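You operate a simulated robot arm through the tools that you are given. There is no shell and no other tool. Be economical: measure what you need, move in short steps, check, and stop when the job is done.

You run a simulated robot arm. Do the job below in one go: nothing can be reset, and whatever is moved stays where it is left.

Task
Grind some pepper and salt, and stand the mills on the coasters.
Fine: grind into the dishes the mills stand in; pepper mill on the yellow coaster, salt mill on the blue one; spill none.

It is judged by the outcome, as a careful person would: the job done as asked, and still so three seconds after it is handed in. It fails if anything else is knocked over, pushed out of place, dropped, spilled or broken.

Robot
A 7-joint arm with a two-finger parallel gripper, fixed in place. Base frame: the origin is at the foot of the arm, x ahead of it, y to its left, z up; the work surface is at about z = 750. Lengths are in mm, angles in degrees, forces in N, time in s.
With the tool pointing down near the work surface it reaches from about 200 to 680 mm from the base axis. Its first joint turns from -66.0 to 66.0 degrees. Payload 2.4 kg.
The TCP is the grasp point between the finger pads, 30 mm short of the fingertips. In the tool frame z runs along the fingers and y along their closing line. The gripper opens to 94 mm. The fingers are 28 mm wide and 10 mm thick; the gripper's body (50 by 96 mm) begins 55 mm behind the TCP.
Orientation is that of the tool frame in the base frame, as [roll, pitch, yaw] about the fixed x, y, z axes, in that order (R = Rz(yaw) Ry(pitch) Rx(roll)). With the fingers straight down and closing along the base's y, the tool's x points along the base's -x, its y along +y and its z along -z.

Tools
- The arm moves only by the tool send_rows. Its argument "commands" is a list of rows, each a list of 3 entries, a list of its own where there are three numbers: the shift along the tool's x, y, z in units of 250 mm (1.0 is 250 mm), then the turn, a rotation vector about the tool's x, y, z in units of 120 degrees (1.0 is 120 degrees), then the opening, from 0 (shut) to 1 (fully open). In form: [[[dx, dy, dz], [ax, ay, az], fingers], ...]. A call has 1 to 10 rows; each row is the pose to reach, as a shift and turn from the pose commanded when the call began, along the tool's axes at that moment. A call with a number of a shift or a turn outside -1 to 1 is refused whole. Each row takes 0.2 s and may step no farther than 50 mm and 8.6 degrees from the row before; otherwise, or with a gripper value out of range, the whole call is refused. A pose out of reach is approached as far as the arm can. The call stops where the force on the tool passes 40 N (or 10 N more than at its start, if that is more) or the arm is blocked; 0.2 s more then pass. The fingers move at their own pace (about 153 mm/s each) and stop on an object; they squeeze with about 21 N. The grip force told is the motor's: it shows also when the fingers shut on nothing. Time passes only in rows, and 0.2 s behind the last, so rows that repeat a pose let the fingers close. It gives the time, the measured TCP pose, the force on the tool (base axes), the opening and the grip force at its end, in the units of the frame above (readings bear some noise), and new pictures: "views" is both (left out), scene, wrist or none.
- Cameras (640 x 400 px; columns grow to the right, rows downward): "scene" is fixed at [20.2, 464.2, 1434.8]; the picture's right is [-0.88, -0.47, 0.00], its down [-0.31, 0.57, -0.76] and it looks along [0.36, -0.67, -0.65] (base axes); focal length 298 px, centre (320, 200). "wrist" rides on the gripper at [-37, 0, -58] in the tool frame; the picture's right is [0.00, -1.00, 0.00], its down [0.97, 0.00, -0.24] and it looks along [0.24, 0.00, 0.97] (tool axes); focal length 218 px, centre (320, 200). There is no depth. A picture from a camera that has moved, and an enlarged one, comes with that camera's place and axes in the base frame and with its lens.
- zoom(camera, box): a new picture of the part [left, top, right, bottom] of that camera's present view, enlarged. No time passes.
- job_done(): hands the job in; it is judged then, once.

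Go step by step. Nothing tells you positions but the pictures and the camera data: compare them with the known pose of the tool, close in by small moves and look again before you grip or let go. The budget is 120 turns and 150 pictures, counting those below and the enlarged ones. Unless the task says otherwise, let go and move clear before handing in, and close with one line.

The tools are called after "Call:" by a JSON object that holds its "name" and its "arguments". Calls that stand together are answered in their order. send_rows: Moves the arm, as the interface text tells. Its arguments: {"type":"object","properties":{"commands":{"type":"array","items":{"type":"array"}},"views":{"type":"string","enum":["both","scene","wrist","none"]}},"required":["commands"]} The other tools are called the same way: zoom (camera, box) takes an enlarged picture of a part of a camera's view; job_done () hands the job in.

At the start:

```text
clock: 0.0
position: [470.3, 19.9, 1198.0]
tool_rot: [-180.0, 0.0, 180.0]
ft_force: [-0.7, -0.7, 0.3]
width: 93.9
gripper_force: 0.0
```

scene: 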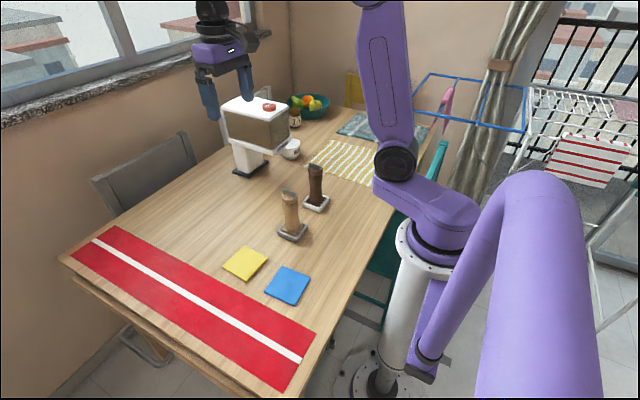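
wrist: 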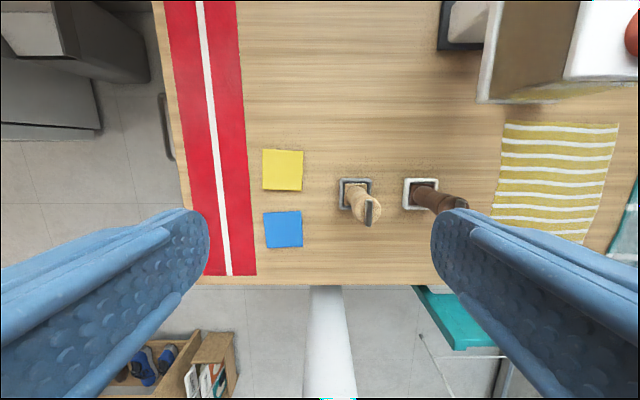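

I see two mills (a light and a dark one) standing in small dishes, with yellow and blue coasters to their left. I zoom in to see how the mills are made before moving.

Call:
{"name": "zoom", "arguments": {"camera": "scene", "box": [220, 150, 350, 310]}}

Call:
{"name": "zoom", "arguments": {"camera": "wrist", "box": [240, 130, 500, 290]}}

```text
2.50 times, centred on (285, 230) of scene
camera zoom: at [20.2, 464.2, 1434.8], right [-0.88, -0.47, 0.0], down [-0.31, 0.57, -0.76], along [0.36, -0.67, -0.65], focal length 744 px, centre (408, 125)
```

zoom: 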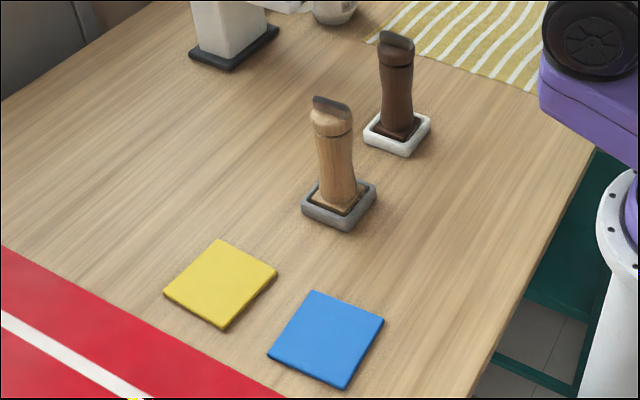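

```text
2.46 times, centred on (370, 210) of wrist
camera zoom: at [508.2, 20.0, 1256.2], right [0.0, -1.0, 0.0], down [-0.97, 0.0, 0.24], along [-0.24, 0.0, -0.97], focal length 537 px, centre (197, 175)
```

zoom: 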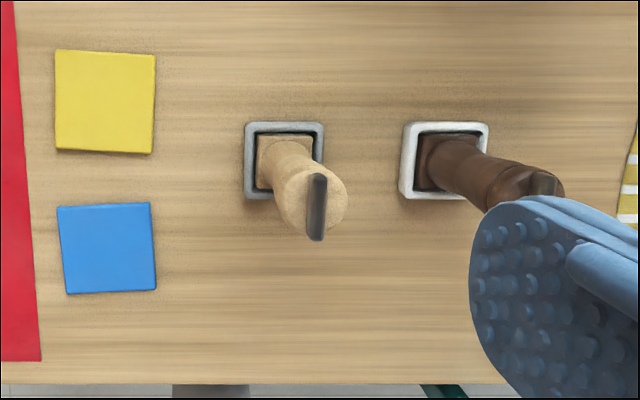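

The light mill (taken as salt) seems to be at about (400,-62) and the dark one (pepper) at about (400,-215). Their tops are near z=900 and each has a bar-like key. I'll move above the light mill for a closer look.

Call:
{"name": "send_rows", "arguments": {"commands": [[[0.056, -0.066, 0.14], [0, 0, 0], 1], [[0.112, -0.132, 0.28], [0, 0, 0], 1], [[0.168, -0.198, 0.42], [0, 0, 0], 1], [[0.224, -0.264, 0.56], [0, 0, 0], 1], [[0.28, -0.328, 0.71], [0, 0, 0], 1], [[0.28, -0.328, 0.71], [0, 0, 0], 1]]}}

```text
clock: 1.4
position: [400.1, -60.8, 1020.1]
tool_rot: [-180.0, 0.0, -180.0]
ft_force: [-0.1, -0.2, -0.2]
width: 94.0
gripper_force: 0.0
camera wrist: at [437.3, -62.2, 1079.2], right [0.0, -1.0, 0.0], down [-0.97, 0.0, 0.24], along [-0.24, 0.0, -0.97], focal length 218 px, centre (320, 200)
```

scene: 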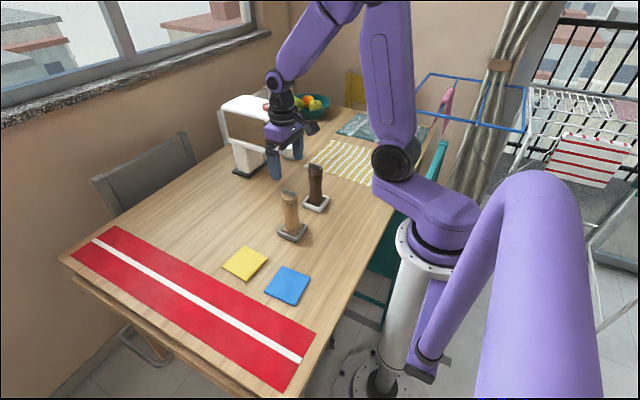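
wrist: 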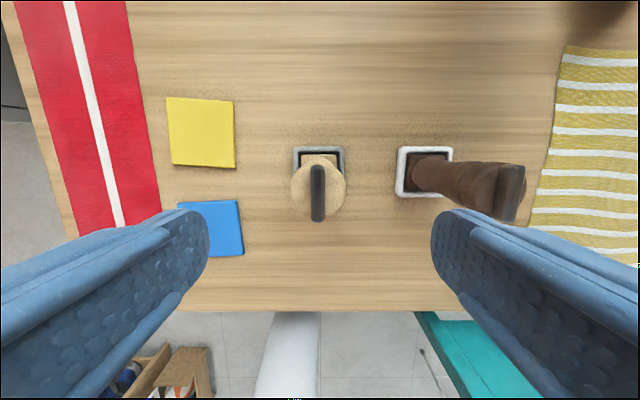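

The gripper is above the light mill. I'll zoom on the keys.

Call:
{"name": "zoom", "arguments": {"camera": "wrist", "box": [280, 130, 376, 230]}}

Call:
{"name": "zoom", "arguments": {"camera": "wrist", "box": [390, 130, 540, 230]}}

Call:
{"name": "zoom", "arguments": {"camera": "scene", "box": [265, 155, 345, 250]}}

```text
4.00 times, centred on (328, 180) of wrist
camera zoom: at [437.3, -62.2, 1079.2], right [0.0, -1.0, 0.0], down [-0.97, 0.0, 0.24], along [-0.24, 0.0, -0.97], focal length 873 px, centre (288, 280)
```

zoom: 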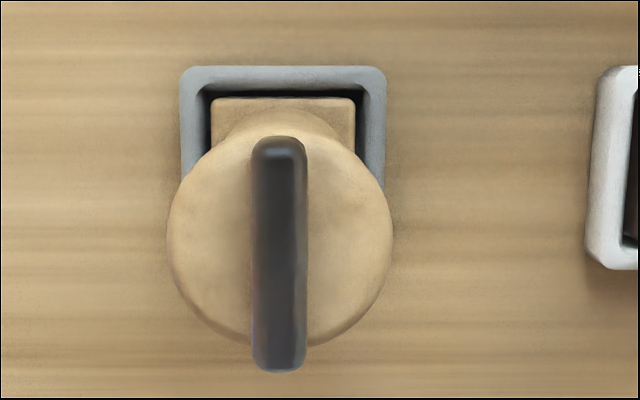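

```text
4.00 times, centred on (465, 180) of wrist
camera zoom: at [437.3, -62.2, 1079.2], right [0.0, -1.0, 0.0], down [-0.97, 0.0, 0.24], along [-0.24, 0.0, -0.97], focal length 873 px, centre (-260, 280)
```

zoom: 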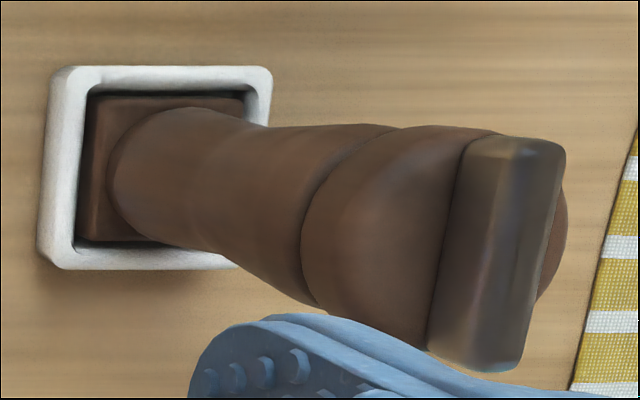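

```text
4.21 times, centred on (305, 202) of scene
camera zoom: at [20.2, 464.2, 1434.8], right [-0.88, -0.47, 0.0], down [-0.31, 0.57, -0.76], along [0.36, -0.67, -0.65], focal length 1254 px, centre (383, 190)
```

zoom: 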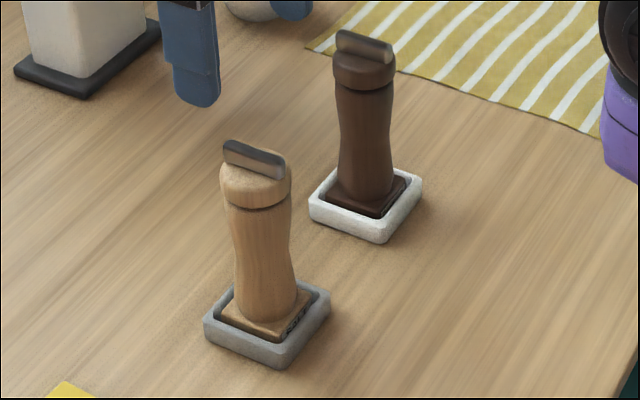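

There are marks on the mill feet that may be labels. I'll zoom in to check which mill is which.

Call:
{"name": "zoom", "arguments": {"camera": "scene", "box": [276, 215, 312, 245]}}

Call:
{"name": "zoom", "arguments": {"camera": "scene", "box": [300, 188, 336, 218]}}

```text
13.33 times, centred on (294, 230) of scene
camera zoom: at [20.2, 464.2, 1434.8], right [-0.88, -0.47, 0.0], down [-0.31, 0.57, -0.76], along [0.36, -0.67, -0.65], focal length 3969 px, centre (667, -200)
```

zoom: 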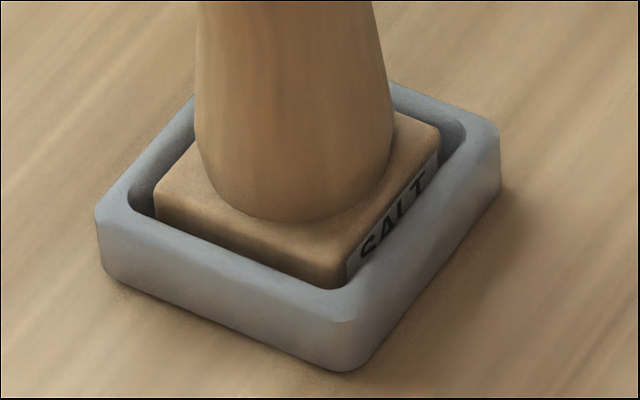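

```text
13.33 times, centred on (318, 203) of scene
camera zoom: at [20.2, 464.2, 1434.8], right [-0.88, -0.47, 0.0], down [-0.31, 0.57, -0.76], along [0.36, -0.67, -0.65], focal length 3969 px, centre (347, 160)
```

zoom: 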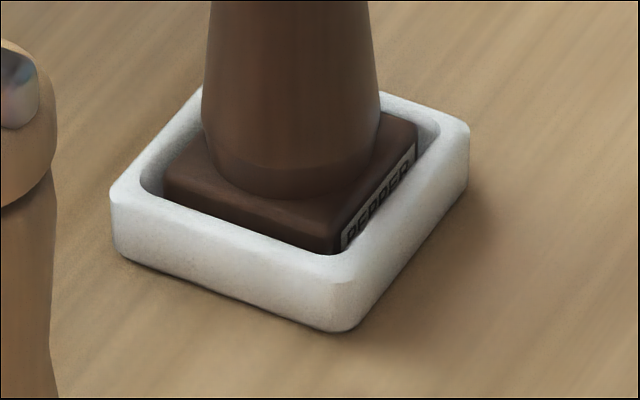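

The labels confirm it: light is SALT and dark is PEPPER. I'll lower over the salt key, whose bar runs along x at about (398.5,-60.5) with its top near z=908, and check before gripping.

Call:
{"name": "send_rows", "arguments": {"commands": [[[0.0072, 0.006, 0.18], [0, 0, 0], 0.6], [[0.0072, 0.006, 0.34], [0, 0, 0], 0.5], [[0.0072, 0.006, 0.364], [0, 0, 0], 0.4], [[0.0072, 0.006, 0.364], [0, 0, 0], 0.4]]}}

Call:
{"name": "zoom", "arguments": {"camera": "scene", "box": [255, 150, 335, 250]}}

```text
clock: 2.2
position: [400.0, -59.9, 932.4]
tool_rot: [-180.0, 0.2, -180.0]
ft_force: [-5.1, 1.5, 19.7]
width: 37.3
gripper_force: 0.1
stopped in row 3: the force on the tool passed its limit (the readings are from after the stop); the commanded pose is now the measured one
camera wrist: at [437.2, -60.6, 991.9], right [0.0, -1.0, 0.0], down [-0.97, 0.0, 0.24], along [-0.24, 0.0, -0.97], focal length 218 px, centre (320, 200)
```

scene: 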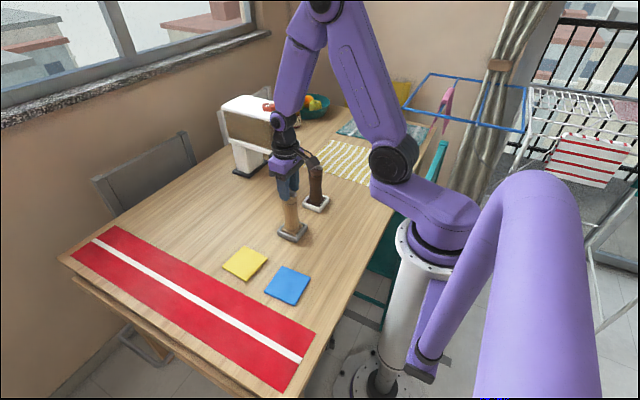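
wrist: 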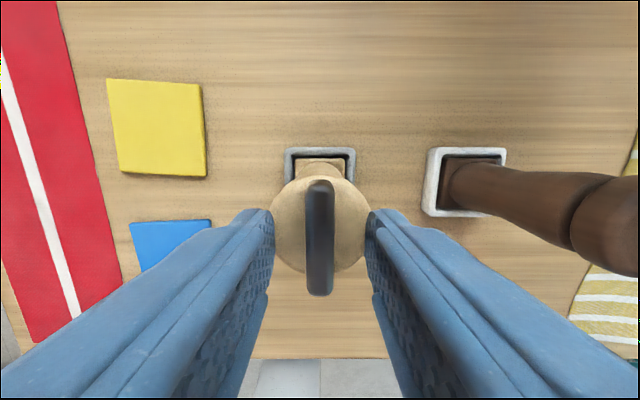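

```text
4.00 times, centred on (295, 200) of scene
camera zoom: at [19.8, 464.3, 1434.7], right [-0.88, -0.47, 0.0], down [-0.31, 0.57, -0.76], along [0.36, -0.67, -0.65], focal length 1191 px, centre (420, 200)
```

zoom: 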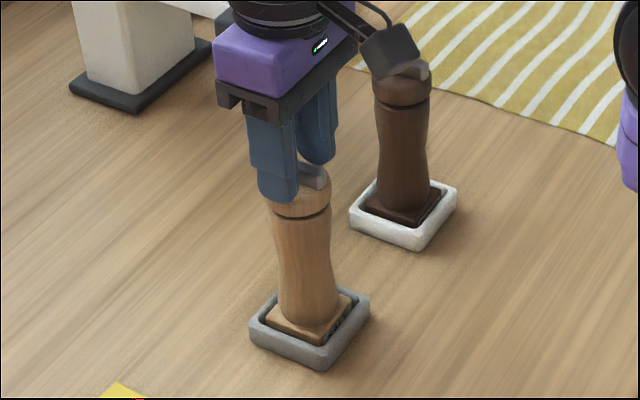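

The fingertips just touched the head's crown at z≈902 and the mill is still standing. I'll back off 3 mm and close on the key.

Call:
{"name": "send_rows", "arguments": {"commands": [[[0.002, 0, -0.012], [0, 0, 0], 0.4], [[0.002, 0, -0.012], [0, 0, 0], 0.2], [[0.002, 0, -0.012], [0, 0, 0], 0.05], [[0.002, 0, -0.012], [0, 0, 0], 0.05], [[0.002, 0, -0.012], [0, 0, 0], 0.05]], "views": "wrist"}}

Call:
{"name": "zoom", "arguments": {"camera": "scene", "box": [255, 150, 335, 250]}}

```text
clock: 3.4
position: [399.1, -61.4, 935.8]
tool_rot: [179.9, 0.1, -179.9]
ft_force: [0.4, -0.2, 0.2]
width: 10.4
gripper_force: 21.0
camera wrist: at [436.9, -60.6, 994.2], right [0.0, -1.0, 0.0], down [-0.97, 0.0, 0.24], along [-0.24, 0.0, -0.97], focal length 218 px, centre (320, 200)
```

wrist: 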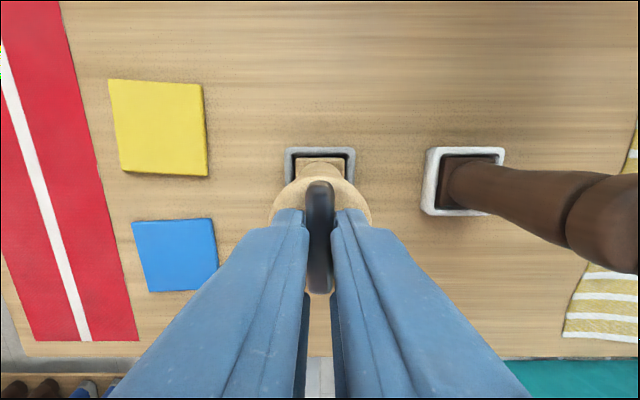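

```text
4.00 times, centred on (295, 200) of scene
camera zoom: at [20.2, 464.2, 1434.8], right [-0.88, -0.47, 0.0], down [-0.31, 0.57, -0.76], along [0.36, -0.67, -0.65], focal length 1191 px, centre (420, 200)
```

zoom: 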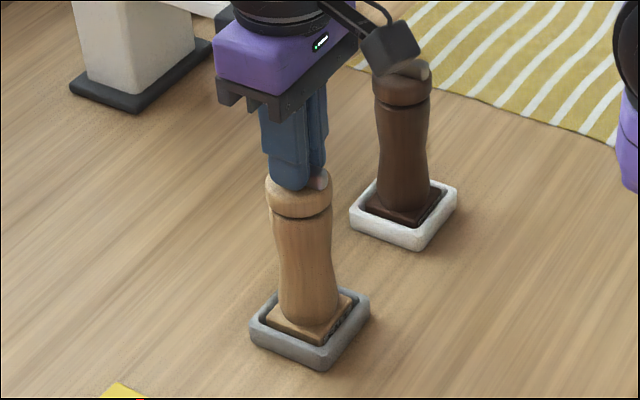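

The key is gripped (10.4 mm) and the mill is undisturbed. I'll turn a first 24° clockwise and check that the dish stays put.

Call:
{"name": "send_rows", "arguments": {"commands": [[[0, 0, 0], [0, 0, 0.05], 0.05], [[0, 0, 0], [0, 0, 0.1], 0.05], [[0, 0, 0], [0, 0, 0.15], 0.05], [[0, 0, 0], [0, 0, 0.2], 0.05], [[0, 0, 0], [0, 0, 0.2], 0.05]], "views": "wrist"}}

Call:
{"name": "zoom", "arguments": {"camera": "scene", "box": [255, 150, 335, 250]}}

```text
clock: 4.6
position: [399.6, -60.1, 935.4]
tool_rot: [179.8, 0.2, 155.8]
ft_force: [-1.9, 1.2, 0.9]
width: 10.4
gripper_force: 21.3
camera wrist: at [433.7, -75.7, 994.1], right [-0.41, -0.91, 0.0], down [-0.89, 0.4, 0.24], along [-0.22, 0.1, -0.97], focal length 218 px, centre (320, 200)
```

wrist: 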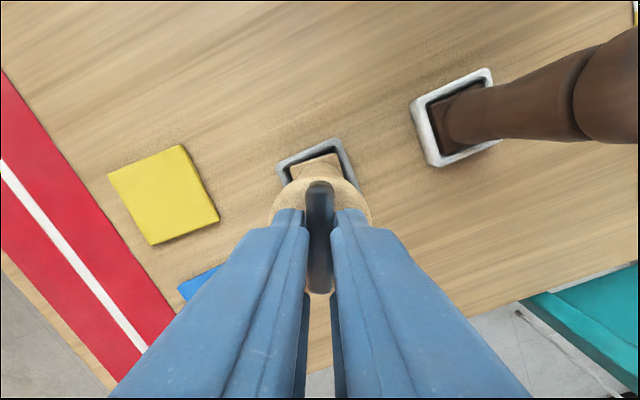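

```text
4.00 times, centred on (295, 200) of scene
camera zoom: at [20.2, 464.3, 1434.7], right [-0.88, -0.47, 0.0], down [-0.31, 0.57, -0.76], along [0.36, -0.67, -0.65], focal length 1191 px, centre (420, 200)
```

zoom: 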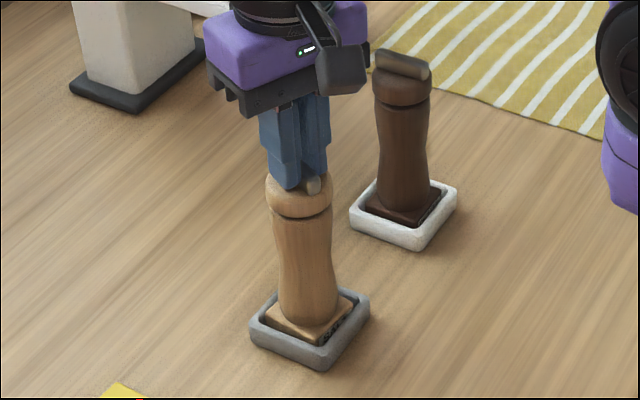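

The mill foot turned slightly inside the dish, but the dish is steady. I'll continue another 48°.

Call:
{"name": "send_rows", "arguments": {"commands": [[[0, 0, 0], [0, 0, 0.05], 0.05], [[0, 0, 0], [0, 0, 0.1], 0.05], [[0, 0, 0], [0, 0, 0.15], 0.05], [[0, 0, 0], [0, 0, 0.2], 0.05], [[0, 0, 0], [0, 0, 0.25], 0.05], [[0, 0, 0], [0, 0, 0.3], 0.05], [[0, 0, 0], [0, 0, 0.35], 0.05], [[0, 0, 0], [0, 0, 0.4], 0.05], [[0, 0, 0], [0, 0, 0.4], 0.05]], "views": "wrist"}}

Call:
{"name": "zoom", "arguments": {"camera": "scene", "box": [255, 150, 335, 250]}}

```text
clock: 6.6
position: [398.7, -59.9, 934.9]
tool_rot: [179.9, 0.1, 107.9]
ft_force: [-0.3, 2.2, -0.1]
width: 10.0
gripper_force: 20.7
camera wrist: at [411.4, -96.0, 994.2], right [-0.95, -0.31, 0.0], down [-0.3, 0.92, 0.24], along [-0.07, 0.23, -0.97], focal length 218 px, centre (320, 200)
```

wrist: 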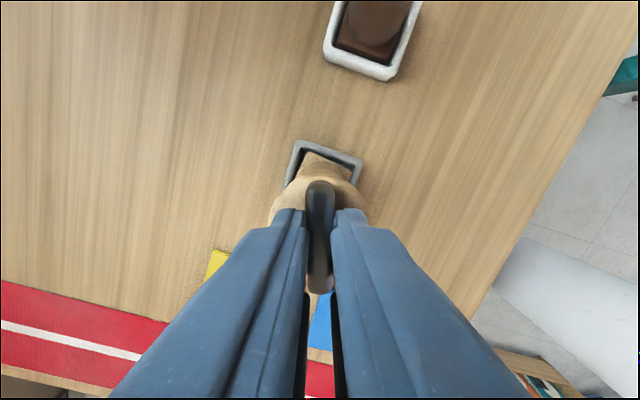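

```text
4.00 times, centred on (295, 200) of scene
camera zoom: at [20.2, 464.3, 1434.7], right [-0.88, -0.47, 0.0], down [-0.31, 0.57, -0.76], along [0.36, -0.67, -0.65], focal length 1191 px, centre (420, 200)
```

zoom: 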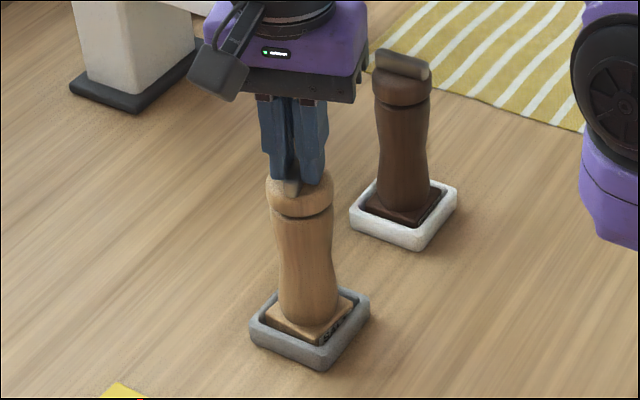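

The head turns while the dish holds the foot, so this works. I'll continue the turn.

Call:
{"name": "send_rows", "arguments": {"commands": [[[0, 0, 0], [0, 0, 0.06], 0.05], [[0, 0, 0], [0, 0, 0.12], 0.05], [[0, 0, 0], [0, 0, 0.18], 0.05], [[0, 0, 0], [0, 0, 0.24], 0.05], [[0, 0, 0], [0, 0, 0.3], 0.05], [[0, 0, 0], [0, 0, 0.36], 0.05], [[0, 0, 0], [0, 0, 0.42], 0.05], [[0, 0, 0], [0, 0, 0.48], 0.05], [[0, 0, 0], [0, 0, 0.54], 0.05], [[0, 0, 0], [0, 0, 0.6], 0.05]], "views": "wrist"}}

Call:
{"name": "zoom", "arguments": {"camera": "scene", "box": [255, 150, 335, 250]}}

```text
clock: 8.8
position: [400.0, -60.3, 935.7]
tool_rot: [179.8, -0.1, 35.9]
ft_force: [-0.3, -0.2, 5.6]
width: 10.6
gripper_force: 20.5
camera wrist: at [370.1, -82.5, 994.0], right [-0.59, 0.81, 0.0], down [0.79, 0.57, 0.24], along [0.2, 0.14, -0.97], focal length 218 px, centre (320, 200)
```

wrist: 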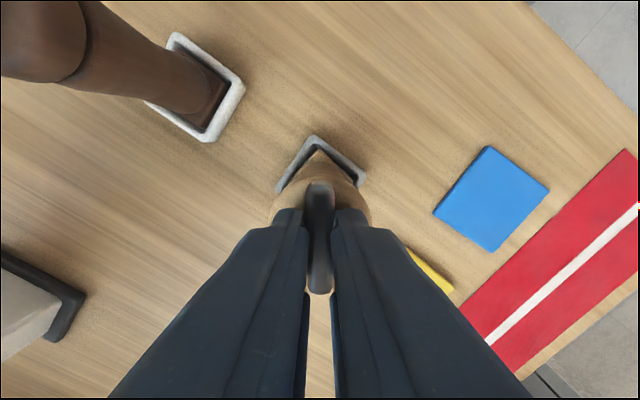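

```text
4.00 times, centred on (295, 200) of scene
camera zoom: at [20.1, 464.2, 1434.7], right [-0.88, -0.47, 0.0], down [-0.31, 0.57, -0.76], along [0.36, -0.67, -0.65], focal length 1191 px, centre (420, 200)
```

zoom: 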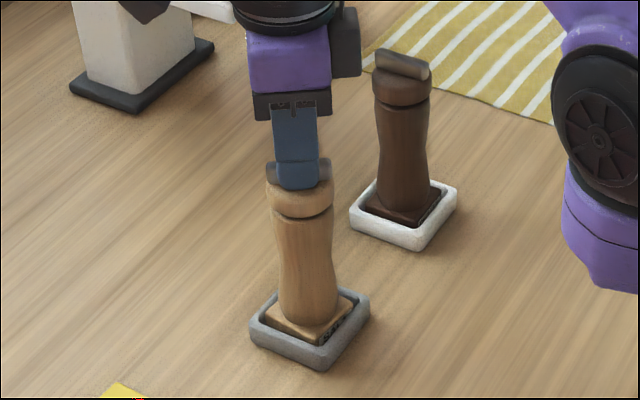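

The salt head has turned 144° with the dish still in place. I'll continue a bit further.

Call:
{"name": "send_rows", "arguments": {"commands": [[[0, 0, 0], [0, 0, 0.06], 0.05], [[0, 0, 0], [0, 0, 0.12], 0.05], [[0, 0, 0], [0, 0, 0.18], 0.05], [[0, 0, 0], [0, 0, 0.24], 0.05], [[0, 0, 0], [0, 0, 0.3], 0.05], [[0, 0, 0], [0, 0, 0.3], 0.05]], "views": "wrist"}}

Call:
{"name": "zoom", "arguments": {"camera": "scene", "box": [255, 150, 335, 250]}}

```text
clock: 10.2
position: [399.4, -60.0, 934.6]
tool_rot: [180.0, -0.2, -0.2]
ft_force: [1.7, 0.8, 3.5]
width: 10.6
gripper_force: 21.0
camera wrist: at [363.0, -60.6, 994.0], right [0.0, 1.0, 0.0], down [0.97, 0.0, 0.24], along [0.24, 0.0, -0.97], focal length 218 px, centre (320, 200)
```

wrist: 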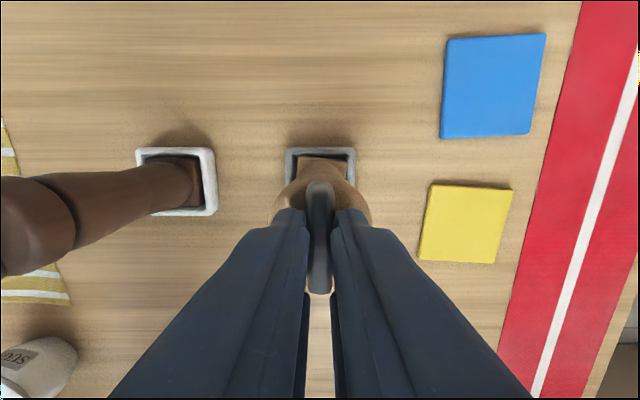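

```text
4.00 times, centred on (295, 200) of scene
camera zoom: at [20.2, 464.3, 1434.7], right [-0.88, -0.47, 0.0], down [-0.31, 0.57, -0.76], along [0.36, -0.67, -0.65], focal length 1191 px, centre (420, 200)
```

zoom: 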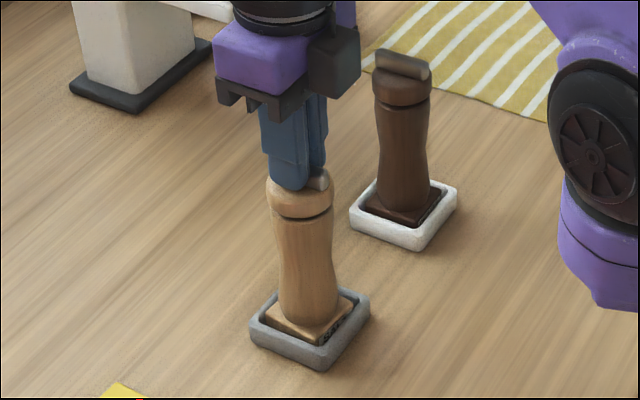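

One half turn is done. I'll release, rise, unwind the wrist and take a second half turn for a proper grind.

Call:
{"name": "send_rows", "arguments": {"commands": [[[0, 0, 0], [0, 0, 0], 0.4], [[0, 0, 0], [0, 0, 0], 0.4], [[0, 0, -0.1], [0, 0, 0], 0.4], [[0, 0, -0.2], [0, 0, -0.07], 0.4], [[0, 0, -0.2], [0, 0, -0.14], 0.4], [[0, 0, -0.2], [0, 0, -0.21], 0.4], [[0, 0, -0.2], [0, 0, -0.28], 0.4], [[0, 0, -0.2], [0, 0, -0.35], 0.4], [[0, 0, -0.2], [0, 0, -0.42], 0.4], [[0, 0, -0.2], [0, 0, -0.5], 0.4]], "views": "none"}}

Call:
{"name": "send_rows", "arguments": {"commands": [[[0, 0, 0], [0, 0, -0.07], 0.4], [[0, 0, 0], [0, 0, -0.14], 0.4], [[0, 0, 0], [0, 0, -0.21], 0.4], [[0, 0, 0], [0, 0, -0.28], 0.4], [[0, 0, 0], [0, 0, -0.35], 0.4], [[0, 0, 0], [0, 0, -0.42], 0.4], [[0, 0, 0], [0, 0, -0.49], 0.4], [[0, 0, 0], [0, 0, -0.56], 0.4], [[0, 0, 0], [0, 0, -0.63], 0.4], [[0, 0, 0], [0, 0, -0.7], 0.4]], "views": "none"}}

Call:
{"name": "send_rows", "arguments": {"commands": [[[0, 0, 0], [0, 0, -0.07], 0.4], [[0, 0, 0], [0, 0, -0.14], 0.4], [[0, 0, 0], [0, 0, -0.21], 0.4], [[0, 0, 0], [0, 0, -0.28], 0.4], [[0, 0, 0], [0, 0, -0.3], 0.4], [[0, 0, 0], [0, 0, -0.3], 0.4]], "views": "both"}}

```text
refused: row 10 steps farther than a row can; nothing moved
```

```text
clock: 12.4
position: [399.1, -60.5, 936.4]
tool_rot: [179.9, 0.0, 84.2]
ft_force: [1.1, -0.4, 0.4]
width: 38.4
gripper_force: 0.5
```

```text
clock: 13.8
position: [400.1, -60.7, 936.1]
tool_rot: [179.8, 0.1, 120.2]
ft_force: [-0.5, -0.8, -1.2]
width: 37.9
gripper_force: 0.8
camera wrist: at [418.4, -92.8, 994.1], right [-0.87, -0.5, 0.0], down [-0.49, 0.84, 0.24], along [-0.12, 0.21, -0.97], focal length 218 px, centre (320, 200)
```

scene: 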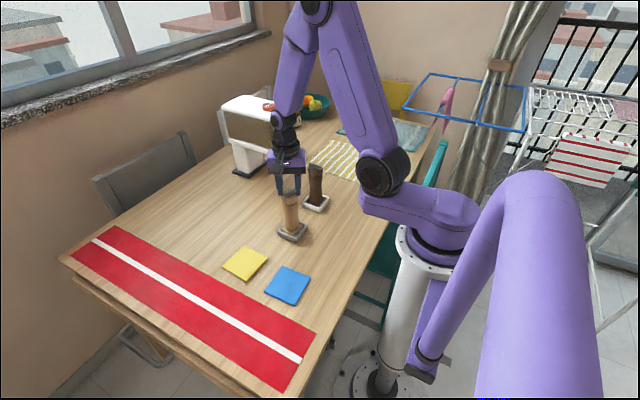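
wrist: 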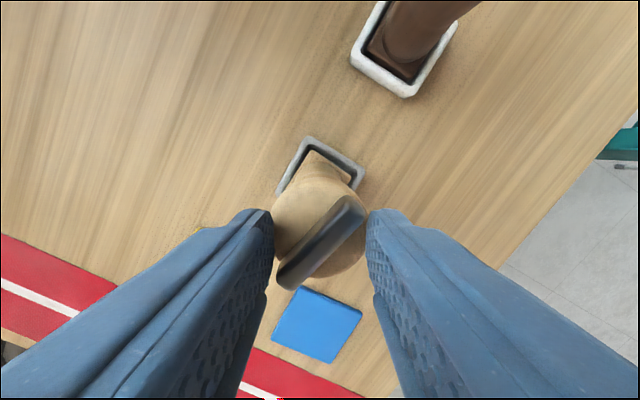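

My first call was refused and the later ones ran without rising, so the fingers swept the key back part of the way. Nothing was displaced. I'll open fully, rise and unwind the wrist further, one call at a time.

Call:
{"name": "send_rows", "arguments": {"commands": [[[0, 0, 0], [0, 0, 0], 1], [[0, 0, 0], [0, 0, 0], 1], [[0, 0, -0.1], [0, 0, 0], 1], [[0, 0, -0.16], [0, 0, -0.07], 1], [[0, 0, -0.16], [0, 0, -0.14], 1], [[0, 0, -0.16], [0, 0, -0.21], 1], [[0, 0, -0.16], [0, 0, -0.28], 1], [[0, 0, -0.16], [0, 0, -0.35], 1], [[0, 0, -0.16], [0, 0, -0.42], 1], [[0, 0, -0.16], [0, 0, -0.49], 1]], "views": "both"}}

```text
clock: 16.0
position: [399.4, -60.1, 976.6]
tool_rot: [180.0, 0.1, 179.1]
ft_force: [0.7, 0.1, 0.8]
width: 94.0
gripper_force: 0.1
camera wrist: at [436.5, -61.6, 1034.3], right [-0.02, -1.0, 0.0], down [-0.97, 0.02, 0.24], along [-0.24, 0.0, -0.97], focal length 218 px, centre (320, 200)
```

scene: 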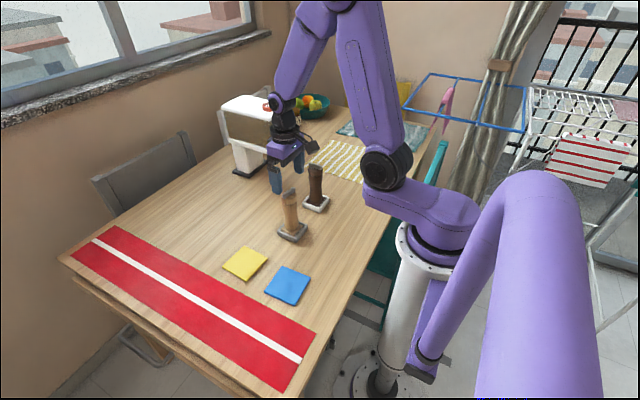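
wrist: 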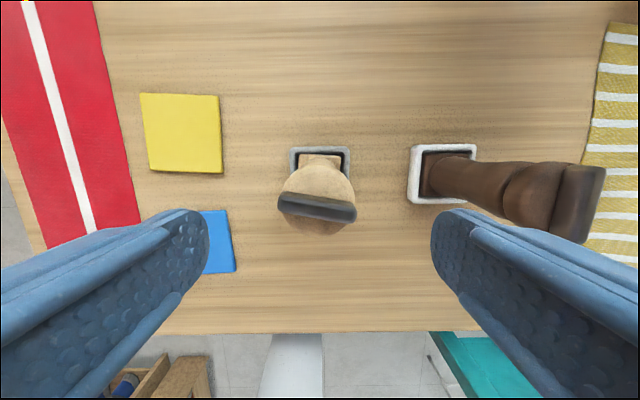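

The key now lies nearly along y, at yaw about 262°. I'll unwind the wrist 83° more to line up with it, if the joint allows.

Call:
{"name": "send_rows", "arguments": {"commands": [[[0, 0, 0], [0, 0, -0.07], 1], [[0, 0, 0], [0, 0, -0.14], 1], [[0, 0, 0], [0, 0, -0.21], 1], [[0, 0, 0], [0, 0, -0.28], 1], [[0, 0, 0], [0, 0, -0.35], 1], [[0, 0, 0], [0, 0, -0.42], 0.8], [[0, 0, 0], [0, 0, -0.49], 0.8], [[0, 0, 0], [0, 0, -0.56], 0.7], [[0, 0, 0], [0, 0, -0.63], 0.7], [[0, 0, 0], [0, 0, -0.69], 0.6]], "views": "wrist"}}

```text
clock: 18.2
position: [401.3, -60.5, 975.7]
tool_rot: [-179.8, 0.1, -98.1]
ft_force: [-0.4, -0.1, 0.6]
width: 56.3
gripper_force: 0.0
camera wrist: at [405.3, -23.9, 1034.2], right [0.99, -0.14, 0.0], down [-0.14, -0.96, 0.24], along [-0.03, -0.24, -0.97], focal length 218 px, centre (320, 200)
```

wrist: 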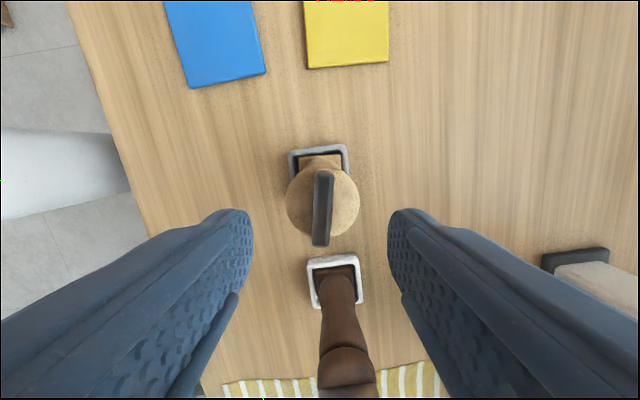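

The key is aligned with the tool. I'll lower 40 mm and grip.

Call:
{"name": "send_rows", "arguments": {"commands": [[[0, 0, 0.08], [0, 0, 0], 0.5], [[0, 0, 0.16], [0, 0, 0], 0.4], [[0, 0, 0.16], [0, 0, 0], 0.2], [[0, 0, 0.16], [0, 0, 0], 0.05], [[0, 0, 0.16], [0, 0, 0], 0.05], [[0, 0, 0.16], [0, 0, 0], 0.05]], "views": "wrist"}}

```text
clock: 19.6
position: [399.1, -61.3, 935.4]
tool_rot: [-179.8, 0.0, -98.5]
ft_force: [0.5, -0.4, 0.2]
width: 10.3
gripper_force: 20.7
camera wrist: at [405.1, -23.8, 994.1], right [0.99, -0.15, 0.0], down [-0.14, -0.96, 0.24], along [-0.03, -0.24, -0.97], focal length 218 px, centre (320, 200)
```

wrist: 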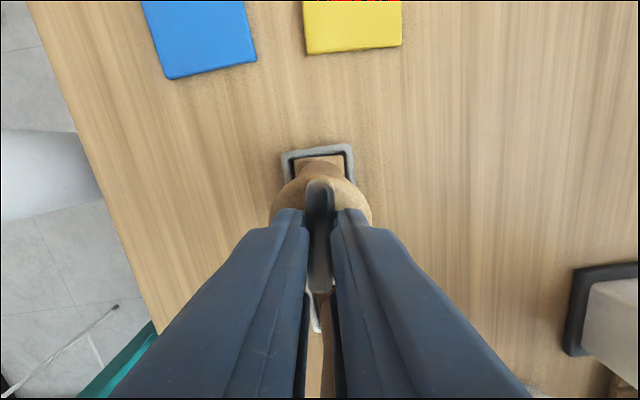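

The key is gripped. I'll turn it clockwise in a long stroke, starting with 80°.

Call:
{"name": "send_rows", "arguments": {"commands": [[[0, 0, 0], [0, 0, 0.066], 0.05], [[0, 0, 0], [0, 0, 0.132], 0.05], [[0, 0, 0], [0, 0, 0.198], 0.05], [[0, 0, 0], [0, 0, 0.264], 0.05], [[0, 0, 0], [0, 0, 0.33], 0.05], [[0, 0, 0], [0, 0, 0.396], 0.05], [[0, 0, 0], [0, 0, 0.462], 0.05], [[0, 0, 0], [0, 0, 0.528], 0.05], [[0, 0, 0], [0, 0, 0.594], 0.05], [[0, 0, 0], [0, 0, 0.66], 0.05]], "views": "wrist"}}

```text
clock: 21.8
position: [398.4, -59.4, 936.2]
tool_rot: [179.9, 0.2, -177.7]
ft_force: [-1.5, 0.6, -0.8]
width: 10.3
gripper_force: 21.0
camera wrist: at [436.7, -59.3, 994.0], right [0.04, -1.0, 0.0], down [-0.97, -0.04, 0.24], along [-0.24, -0.01, -0.97], focal length 218 px, centre (320, 200)
```

wrist: 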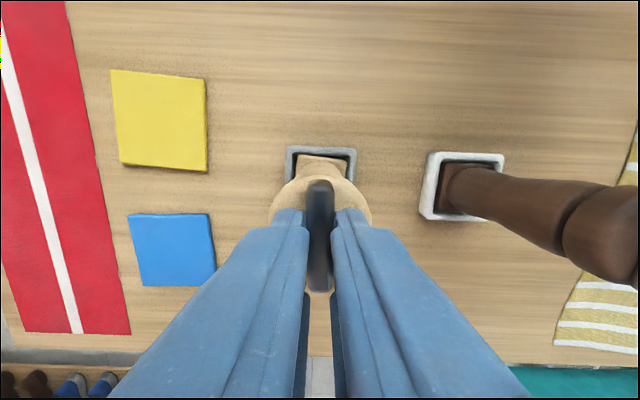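

The stroke is going well and the dish is steady. I'll continue.

Call:
{"name": "send_rows", "arguments": {"commands": [[[0, 0, 0], [0, 0, 0.066], 0.05], [[0, 0, 0], [0, 0, 0.132], 0.05], [[0, 0, 0], [0, 0, 0.198], 0.05], [[0, 0, 0], [0, 0, 0.264], 0.05], [[0, 0, 0], [0, 0, 0.33], 0.05], [[0, 0, 0], [0, 0, 0.396], 0.05], [[0, 0, 0], [0, 0, 0.462], 0.05], [[0, 0, 0], [0, 0, 0.528], 0.05], [[0, 0, 0], [0, 0, 0.594], 0.05], [[0, 0, 0], [0, 0, 0.66], 0.05]], "views": "none"}}

Call:
{"name": "send_rows", "arguments": {"commands": [[[0, 0, 0], [0, 0, 0.066], 0.05], [[0, 0, 0], [0, 0, 0.132], 0.05], [[0, 0, 0], [0, 0, 0.198], 0.05], [[0, 0, 0], [0, 0, 0.264], 0.05], [[0, 0, 0], [0, 0, 0.33], 0.05], [[0, 0, 0], [0, 0, 0.396], 0.05], [[0, 0, 0], [0, 0, 0.462], 0.05], [[0, 0, 0], [0, 0, 0.528], 0.05], [[0, 0, 0], [0, 0, 0.594], 0.05], [[0, 0, 0], [0, 0, 0.66], 0.05]], "views": "both"}}

```text
clock: 24.0
position: [399.1, -60.8, 934.7]
tool_rot: [179.9, 0.1, 103.2]
ft_force: [1.1, 0.4, -0.2]
width: 10.1
gripper_force: 21.4
```

```text
clock: 26.2
position: [398.9, -60.9, 933.9]
tool_rot: [-180.0, -0.2, 23.9]
ft_force: [1.4, 0.6, 0.4]
width: 10.6
gripper_force: 21.2
camera wrist: at [366.2, -75.7, 994.3], right [-0.4, 0.91, 0.0], down [0.89, 0.39, 0.24], along [0.22, 0.1, -0.97], focal length 218 px, centre (320, 200)
```

scene: 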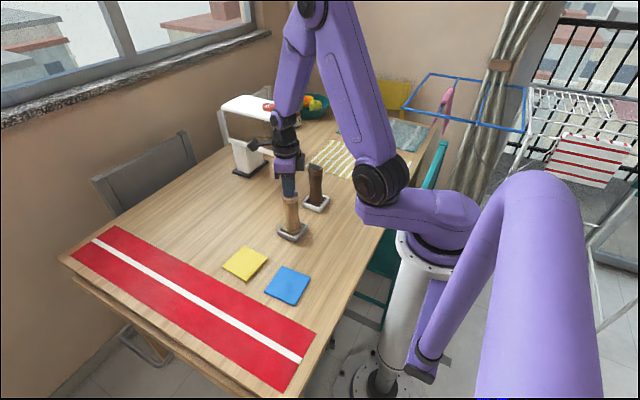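
wrist: 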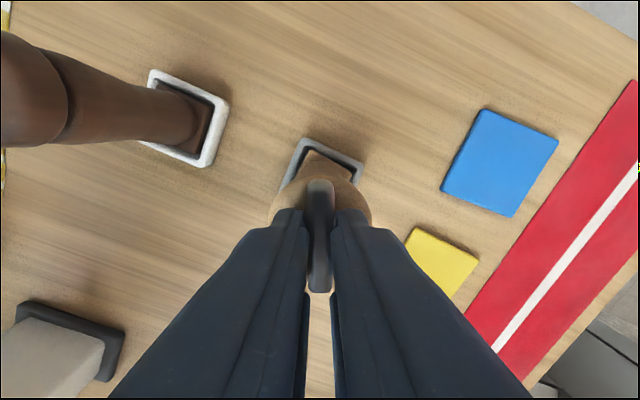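

The net turn is about 335°. I'll go about 70° more to pass a full turn.

Call:
{"name": "send_rows", "arguments": {"commands": [[[0, 0, 0], [0, 0, 0.066], 0.05], [[0, 0, 0], [0, 0, 0.132], 0.05], [[0, 0, 0], [0, 0, 0.198], 0.05], [[0, 0, 0], [0, 0, 0.264], 0.05], [[0, 0, 0], [0, 0, 0.33], 0.05], [[0, 0, 0], [0, 0, 0.396], 0.05], [[0, 0, 0], [0, 0, 0.462], 0.05], [[0, 0, 0], [0, 0, 0.528], 0.05], [[0, 0, 0], [0, 0, 0.58], 0.05], [[0, 0, 0], [0, 0, 0.58], 0.05]], "views": "wrist"}}

Call:
{"name": "zoom", "arguments": {"camera": "scene", "box": [255, 150, 335, 250]}}

```text
clock: 27.6
position: [416.1, -46.6, 938.2]
tool_rot: [-179.9, -0.2, -16.2]
ft_force: [-3.9, -4.8, 9.2]
width: 11.5
gripper_force: 21.2
out of reach, approached as far as the arm can: row 6, 7
stopped in row 7: the force on the tool passed its limit (the readings are from after the stop); the commanded pose is now the measured one
camera wrist: at [381.6, -36.2, 996.4], right [0.28, 0.96, 0.0], down [0.93, -0.27, 0.24], along [0.23, -0.07, -0.97], focal length 218 px, centre (320, 200)
```

wrist: 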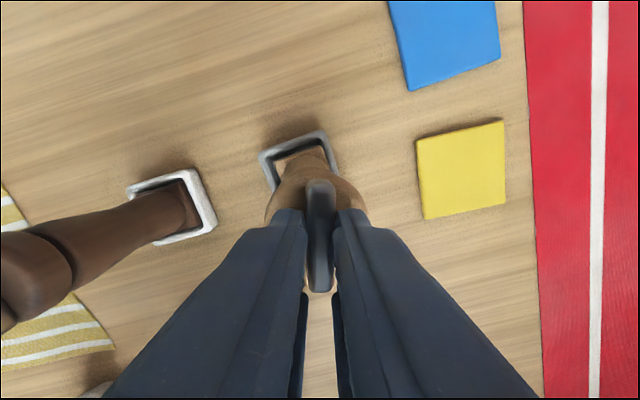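

```text
4.00 times, centred on (295, 200) of scene
camera zoom: at [20.0, 464.1, 1434.8], right [-0.88, -0.47, 0.0], down [-0.31, 0.57, -0.76], along [0.36, -0.67, -0.65], focal length 1191 px, centre (420, 200)
```

zoom: 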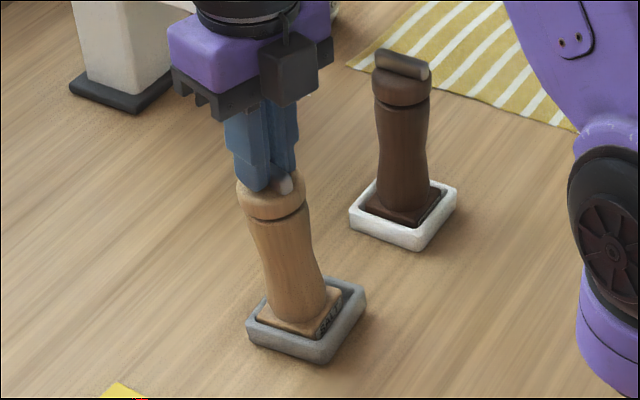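

The wrist hit its limit and the arm drifted about 20 mm, leaning the mill and nudging the dish. I'll gently bring it back upright by reversing to the previous position with a slight back-turn.

Call:
{"name": "send_rows", "arguments": {"commands": [[[-0.012, 0.018, 0.0], [0, 0, -0.03], 0.05], [[-0.024, 0.036, 0.002], [0, 0, -0.06], 0.05], [[-0.036, 0.054, 0.005], [0, 0, -0.09], 0.05], [[-0.048, 0.072, 0.008], [0, 0, -0.12], 0.05], [[-0.048, 0.072, 0.008], [0, 0, -0.12], 0.05]], "views": "both"}}

Call:
{"name": "zoom", "arguments": {"camera": "scene", "box": [255, 150, 335, 250]}}

```text
clock: 28.8
position: [401.3, -59.7, 934.3]
tool_rot: [-179.9, -0.3, -1.8]
ft_force: [4.4, 0.8, 1.6]
width: 10.6
gripper_force: 20.9
camera wrist: at [364.6, -58.2, 994.0], right [0.03, 1.0, 0.0], down [0.97, -0.03, 0.25], along [0.25, -0.01, -0.97], focal length 218 px, centre (320, 200)
```

scene: 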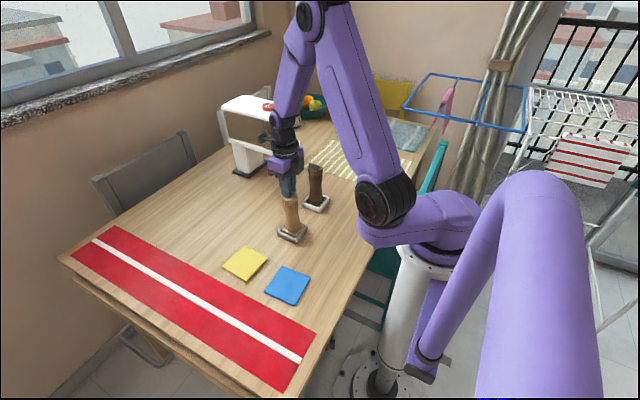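
wrist: 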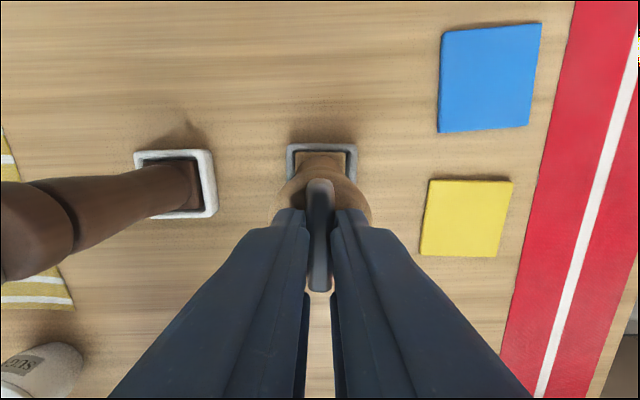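

```text
4.00 times, centred on (295, 200) of scene
camera zoom: at [20.3, 464.2, 1434.7], right [-0.88, -0.47, 0.0], down [-0.31, 0.57, -0.76], along [0.36, -0.67, -0.65], focal length 1191 px, centre (420, 200)
```

zoom: 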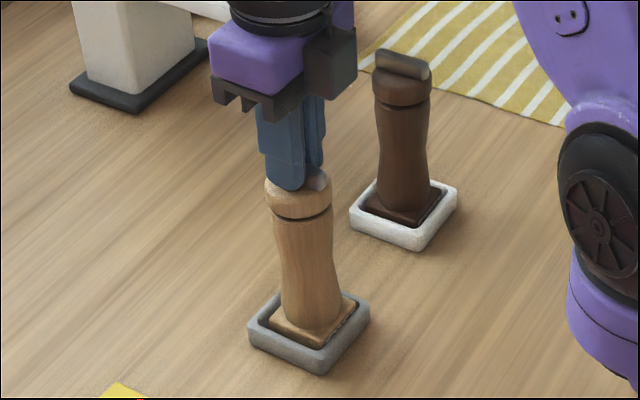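

The dish is back where it was to within a millimetre or two, and the mill is upright after about a full turn. I'll release the key and rise, then look.

Call:
{"name": "send_rows", "arguments": {"commands": [[[0, 0, 0], [0, 0, 0], 0.15], [[0, 0, 0], [0, 0, 0], 0.3], [[0, 0, 0], [0, 0, 0], 0.4], [[0, 0, -0.12], [0, 0, 0], 0.5], [[0, 0, -0.28], [0, 0, 0], 1], [[0, 0, -0.28], [0, 0, 0], 1]], "views": "wrist"}}

Call:
{"name": "zoom", "arguments": {"camera": "scene", "box": [255, 150, 335, 250]}}

```text
clock: 30.2
position: [399.9, -58.9, 1006.3]
tool_rot: [-179.9, -0.1, -1.9]
ft_force: [0.4, -1.3, 0.2]
width: 94.0
gripper_force: 0.0
camera wrist: at [363.8, -57.7, 1064.0], right [0.03, 1.0, 0.0], down [0.97, -0.03, 0.24], along [0.24, -0.01, -0.97], focal length 218 px, centre (320, 200)
```

wrist: 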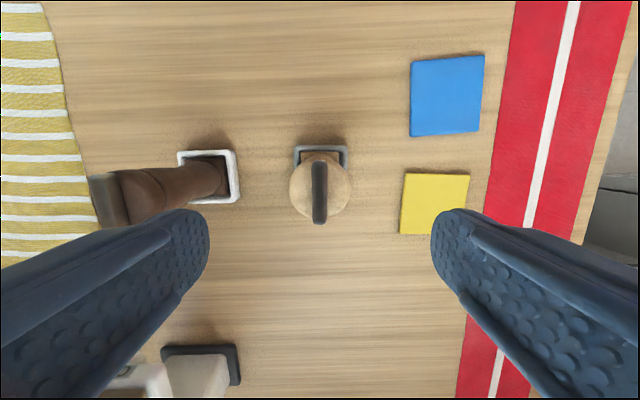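

```text
4.00 times, centred on (295, 200) of scene
camera zoom: at [20.2, 464.2, 1434.8], right [-0.88, -0.47, 0.0], down [-0.31, 0.57, -0.76], along [0.36, -0.67, -0.65], focal length 1191 px, centre (420, 200)
```

zoom: 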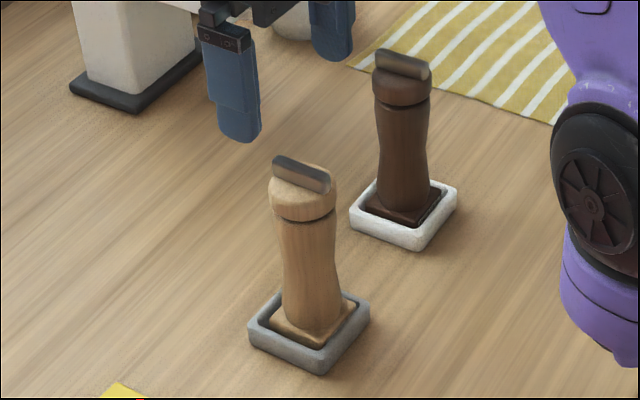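

Salt is ground and standing well in its dish. Next I'll move over the pepper mill while unwinding the wrist.

Call:
{"name": "send_rows", "arguments": {"commands": [[[0.002, 0.062, -0.02], [0, 0, -0.07], 1], [[0.004, 0.124, -0.04], [0, 0, -0.14], 1], [[0.006, 0.186, -0.06], [0, 0, -0.21], 1], [[0.008, 0.248, -0.06], [0, 0, -0.28], 1], [[0.01, 0.31, -0.06], [0, 0, -0.35], 1], [[0.012, 0.372, -0.06], [0, 0, -0.42], 1], [[0.014, 0.434, -0.06], [0, 0, -0.49], 1], [[0.016, 0.496, -0.06], [0, 0, -0.56], 1], [[0.018, 0.558, -0.06], [0, 0, -0.63], 1], [[0.02, 0.616, -0.06], [0, 0, -0.7], 1]], "views": "none"}}

Call:
{"name": "send_rows", "arguments": {"commands": [[[0, 0, 0], [0, 0, -0.07], 1], [[0, 0, 0], [0, 0, -0.14], 1], [[0, 0, 0], [0, 0, -0.21], 1], [[0, 0, 0], [0, 0, -0.28], 1], [[0, 0, 0], [0, 0, -0.35], 1], [[0, 0, 0], [0, 0, -0.42], 1], [[0, 0, 0], [0, 0, -0.49], 1], [[0, 0, 0], [0, 0, -0.56], 1], [[0, 0, 0], [0, 0, -0.63], 1], [[0, 0, 0], [0, 0, -0.7], 1]], "views": "wrist"}}

```text
clock: 32.4
position: [399.6, -212.4, 1019.4]
tool_rot: [180.0, 0.0, 82.4]
ft_force: [-0.5, 0.0, -0.5]
width: 94.1
gripper_force: 0.0
```

```text
clock: 34.6
position: [399.5, -212.6, 1019.8]
tool_rot: [179.9, 0.1, 166.2]
ft_force: [-1.0, 0.7, 0.4]
width: 94.2
gripper_force: 0.0
camera wrist: at [436.2, -222.5, 1078.5], right [-0.24, -0.97, 0.0], down [-0.94, 0.23, 0.24], along [-0.23, 0.06, -0.97], focal length 218 px, centre (320, 200)
```

wrist: 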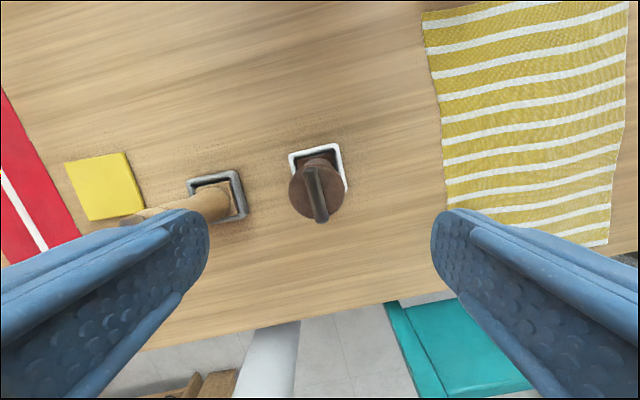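

Call:
{"name": "zoom", "arguments": {"camera": "wrist", "box": [270, 125, 366, 235]}}

```text
3.64 times, centred on (318, 180) of wrist
camera zoom: at [436.2, -222.5, 1078.5], right [-0.24, -0.97, 0.0], down [-0.94, 0.23, 0.24], along [-0.23, 0.06, -0.97], focal length 794 px, centre (327, 273)
```

zoom: 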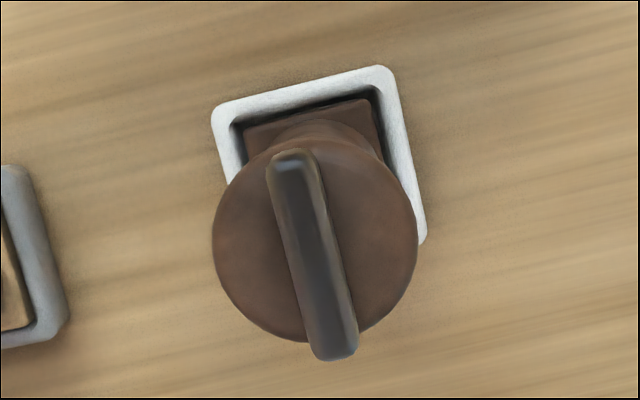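

The pepper head is centred near (400.5,-210.4) with its key along x. I'll align the wrist, lower and look.

Call:
{"name": "send_rows", "arguments": {"commands": [[[0, 0.0105, 0.06], [0, 0, -0.058], 0.7], [[0, 0.0105, 0.16], [0, 0, -0.116], 0.6], [[0, 0.0105, 0.26], [0, 0, -0.116], 0.4], [[0, 0.0105, 0.32], [0, 0, -0.116], 0.4], [[0, 0.0105, 0.335], [0, 0, -0.116], 0.4], [[0, 0.0105, 0.335], [0, 0, -0.116], 0.4]], "views": "wrist"}}

Call:
{"name": "zoom", "arguments": {"camera": "scene", "box": [275, 130, 355, 230]}}

```text
clock: 36.0
position: [400.6, -209.9, 936.8]
tool_rot: [179.9, 0.1, -179.9]
ft_force: [-0.4, 0.2, -0.5]
width: 37.7
gripper_force: 0.1
camera wrist: at [438.4, -210.4, 994.9], right [0.0, -1.0, 0.0], down [-0.97, 0.0, 0.24], along [-0.24, 0.0, -0.97], focal length 218 px, centre (320, 200)
```

wrist: 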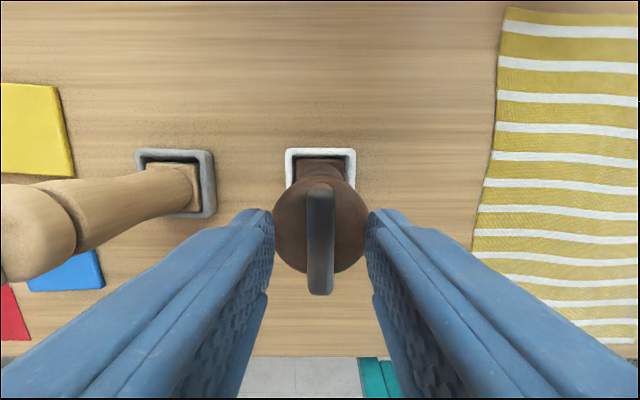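

```text
4.00 times, centred on (315, 180) of scene
camera zoom: at [20.2, 464.2, 1434.8], right [-0.88, -0.47, 0.0], down [-0.31, 0.57, -0.76], along [0.36, -0.67, -0.65], focal length 1191 px, centre (340, 280)
```

zoom: 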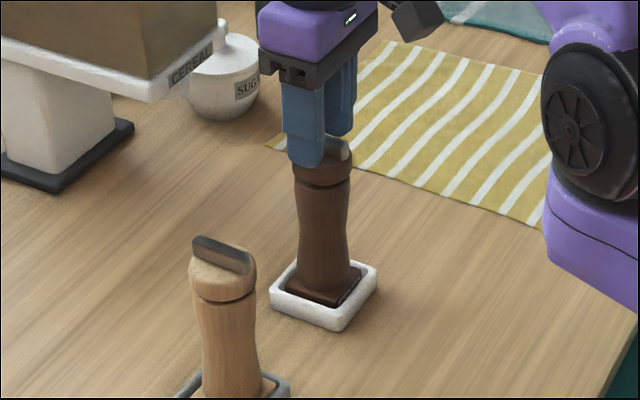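

The fingers straddle the key, centred. I'll close and begin the turn.

Call:
{"name": "send_rows", "arguments": {"commands": [[[0, 0, 0], [0, 0, 0], 0.2], [[0, 0, 0], [0, 0, 0], 0.05], [[0, 0, 0], [0, 0, 0], 0.05], [[0, 0, 0], [0, 0, 0], 0.05], [[0, 0, 0], [0, 0, 0.06], 0.05], [[0, 0, 0], [0, 0, 0.12], 0.05], [[0, 0, 0], [0, 0, 0.18], 0.05], [[0, 0, 0], [0, 0, 0.24], 0.05], [[0, 0, 0], [0, 0, 0.3], 0.05]], "views": "wrist"}}

Call:
{"name": "zoom", "arguments": {"camera": "scene", "box": [275, 130, 355, 230]}}

```text
clock: 38.0
position: [399.8, -209.6, 936.4]
tool_rot: [179.8, 0.1, 143.9]
ft_force: [0.6, 0.6, 0.6]
width: 10.4
gripper_force: 20.6
camera wrist: at [431.4, -232.3, 995.0], right [-0.59, -0.81, 0.0], down [-0.79, 0.57, 0.24], along [-0.19, 0.14, -0.97], focal length 218 px, centre (320, 200)
```

wrist: 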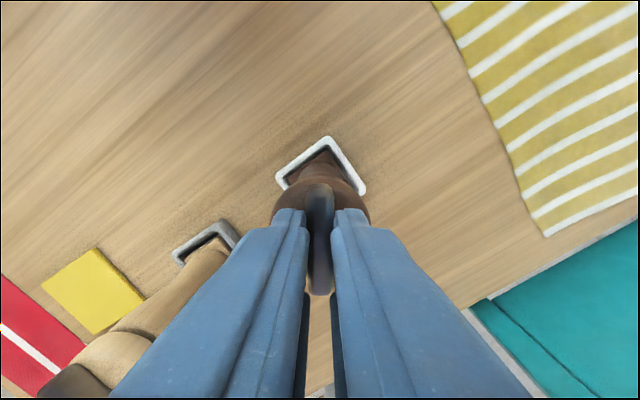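

```text
4.00 times, centred on (315, 180) of scene
camera zoom: at [20.2, 464.2, 1434.7], right [-0.88, -0.47, 0.0], down [-0.31, 0.57, -0.76], along [0.36, -0.67, -0.65], focal length 1191 px, centre (340, 280)
```

zoom: 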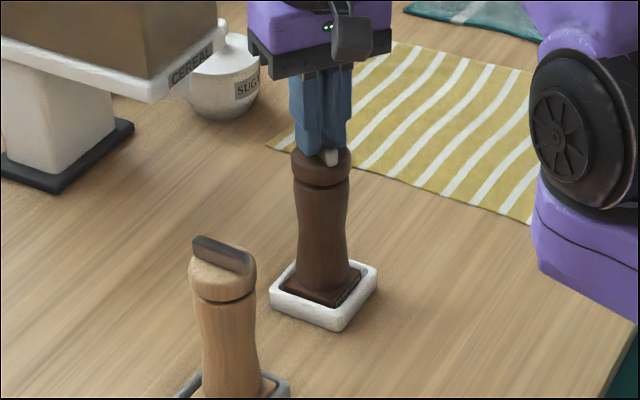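

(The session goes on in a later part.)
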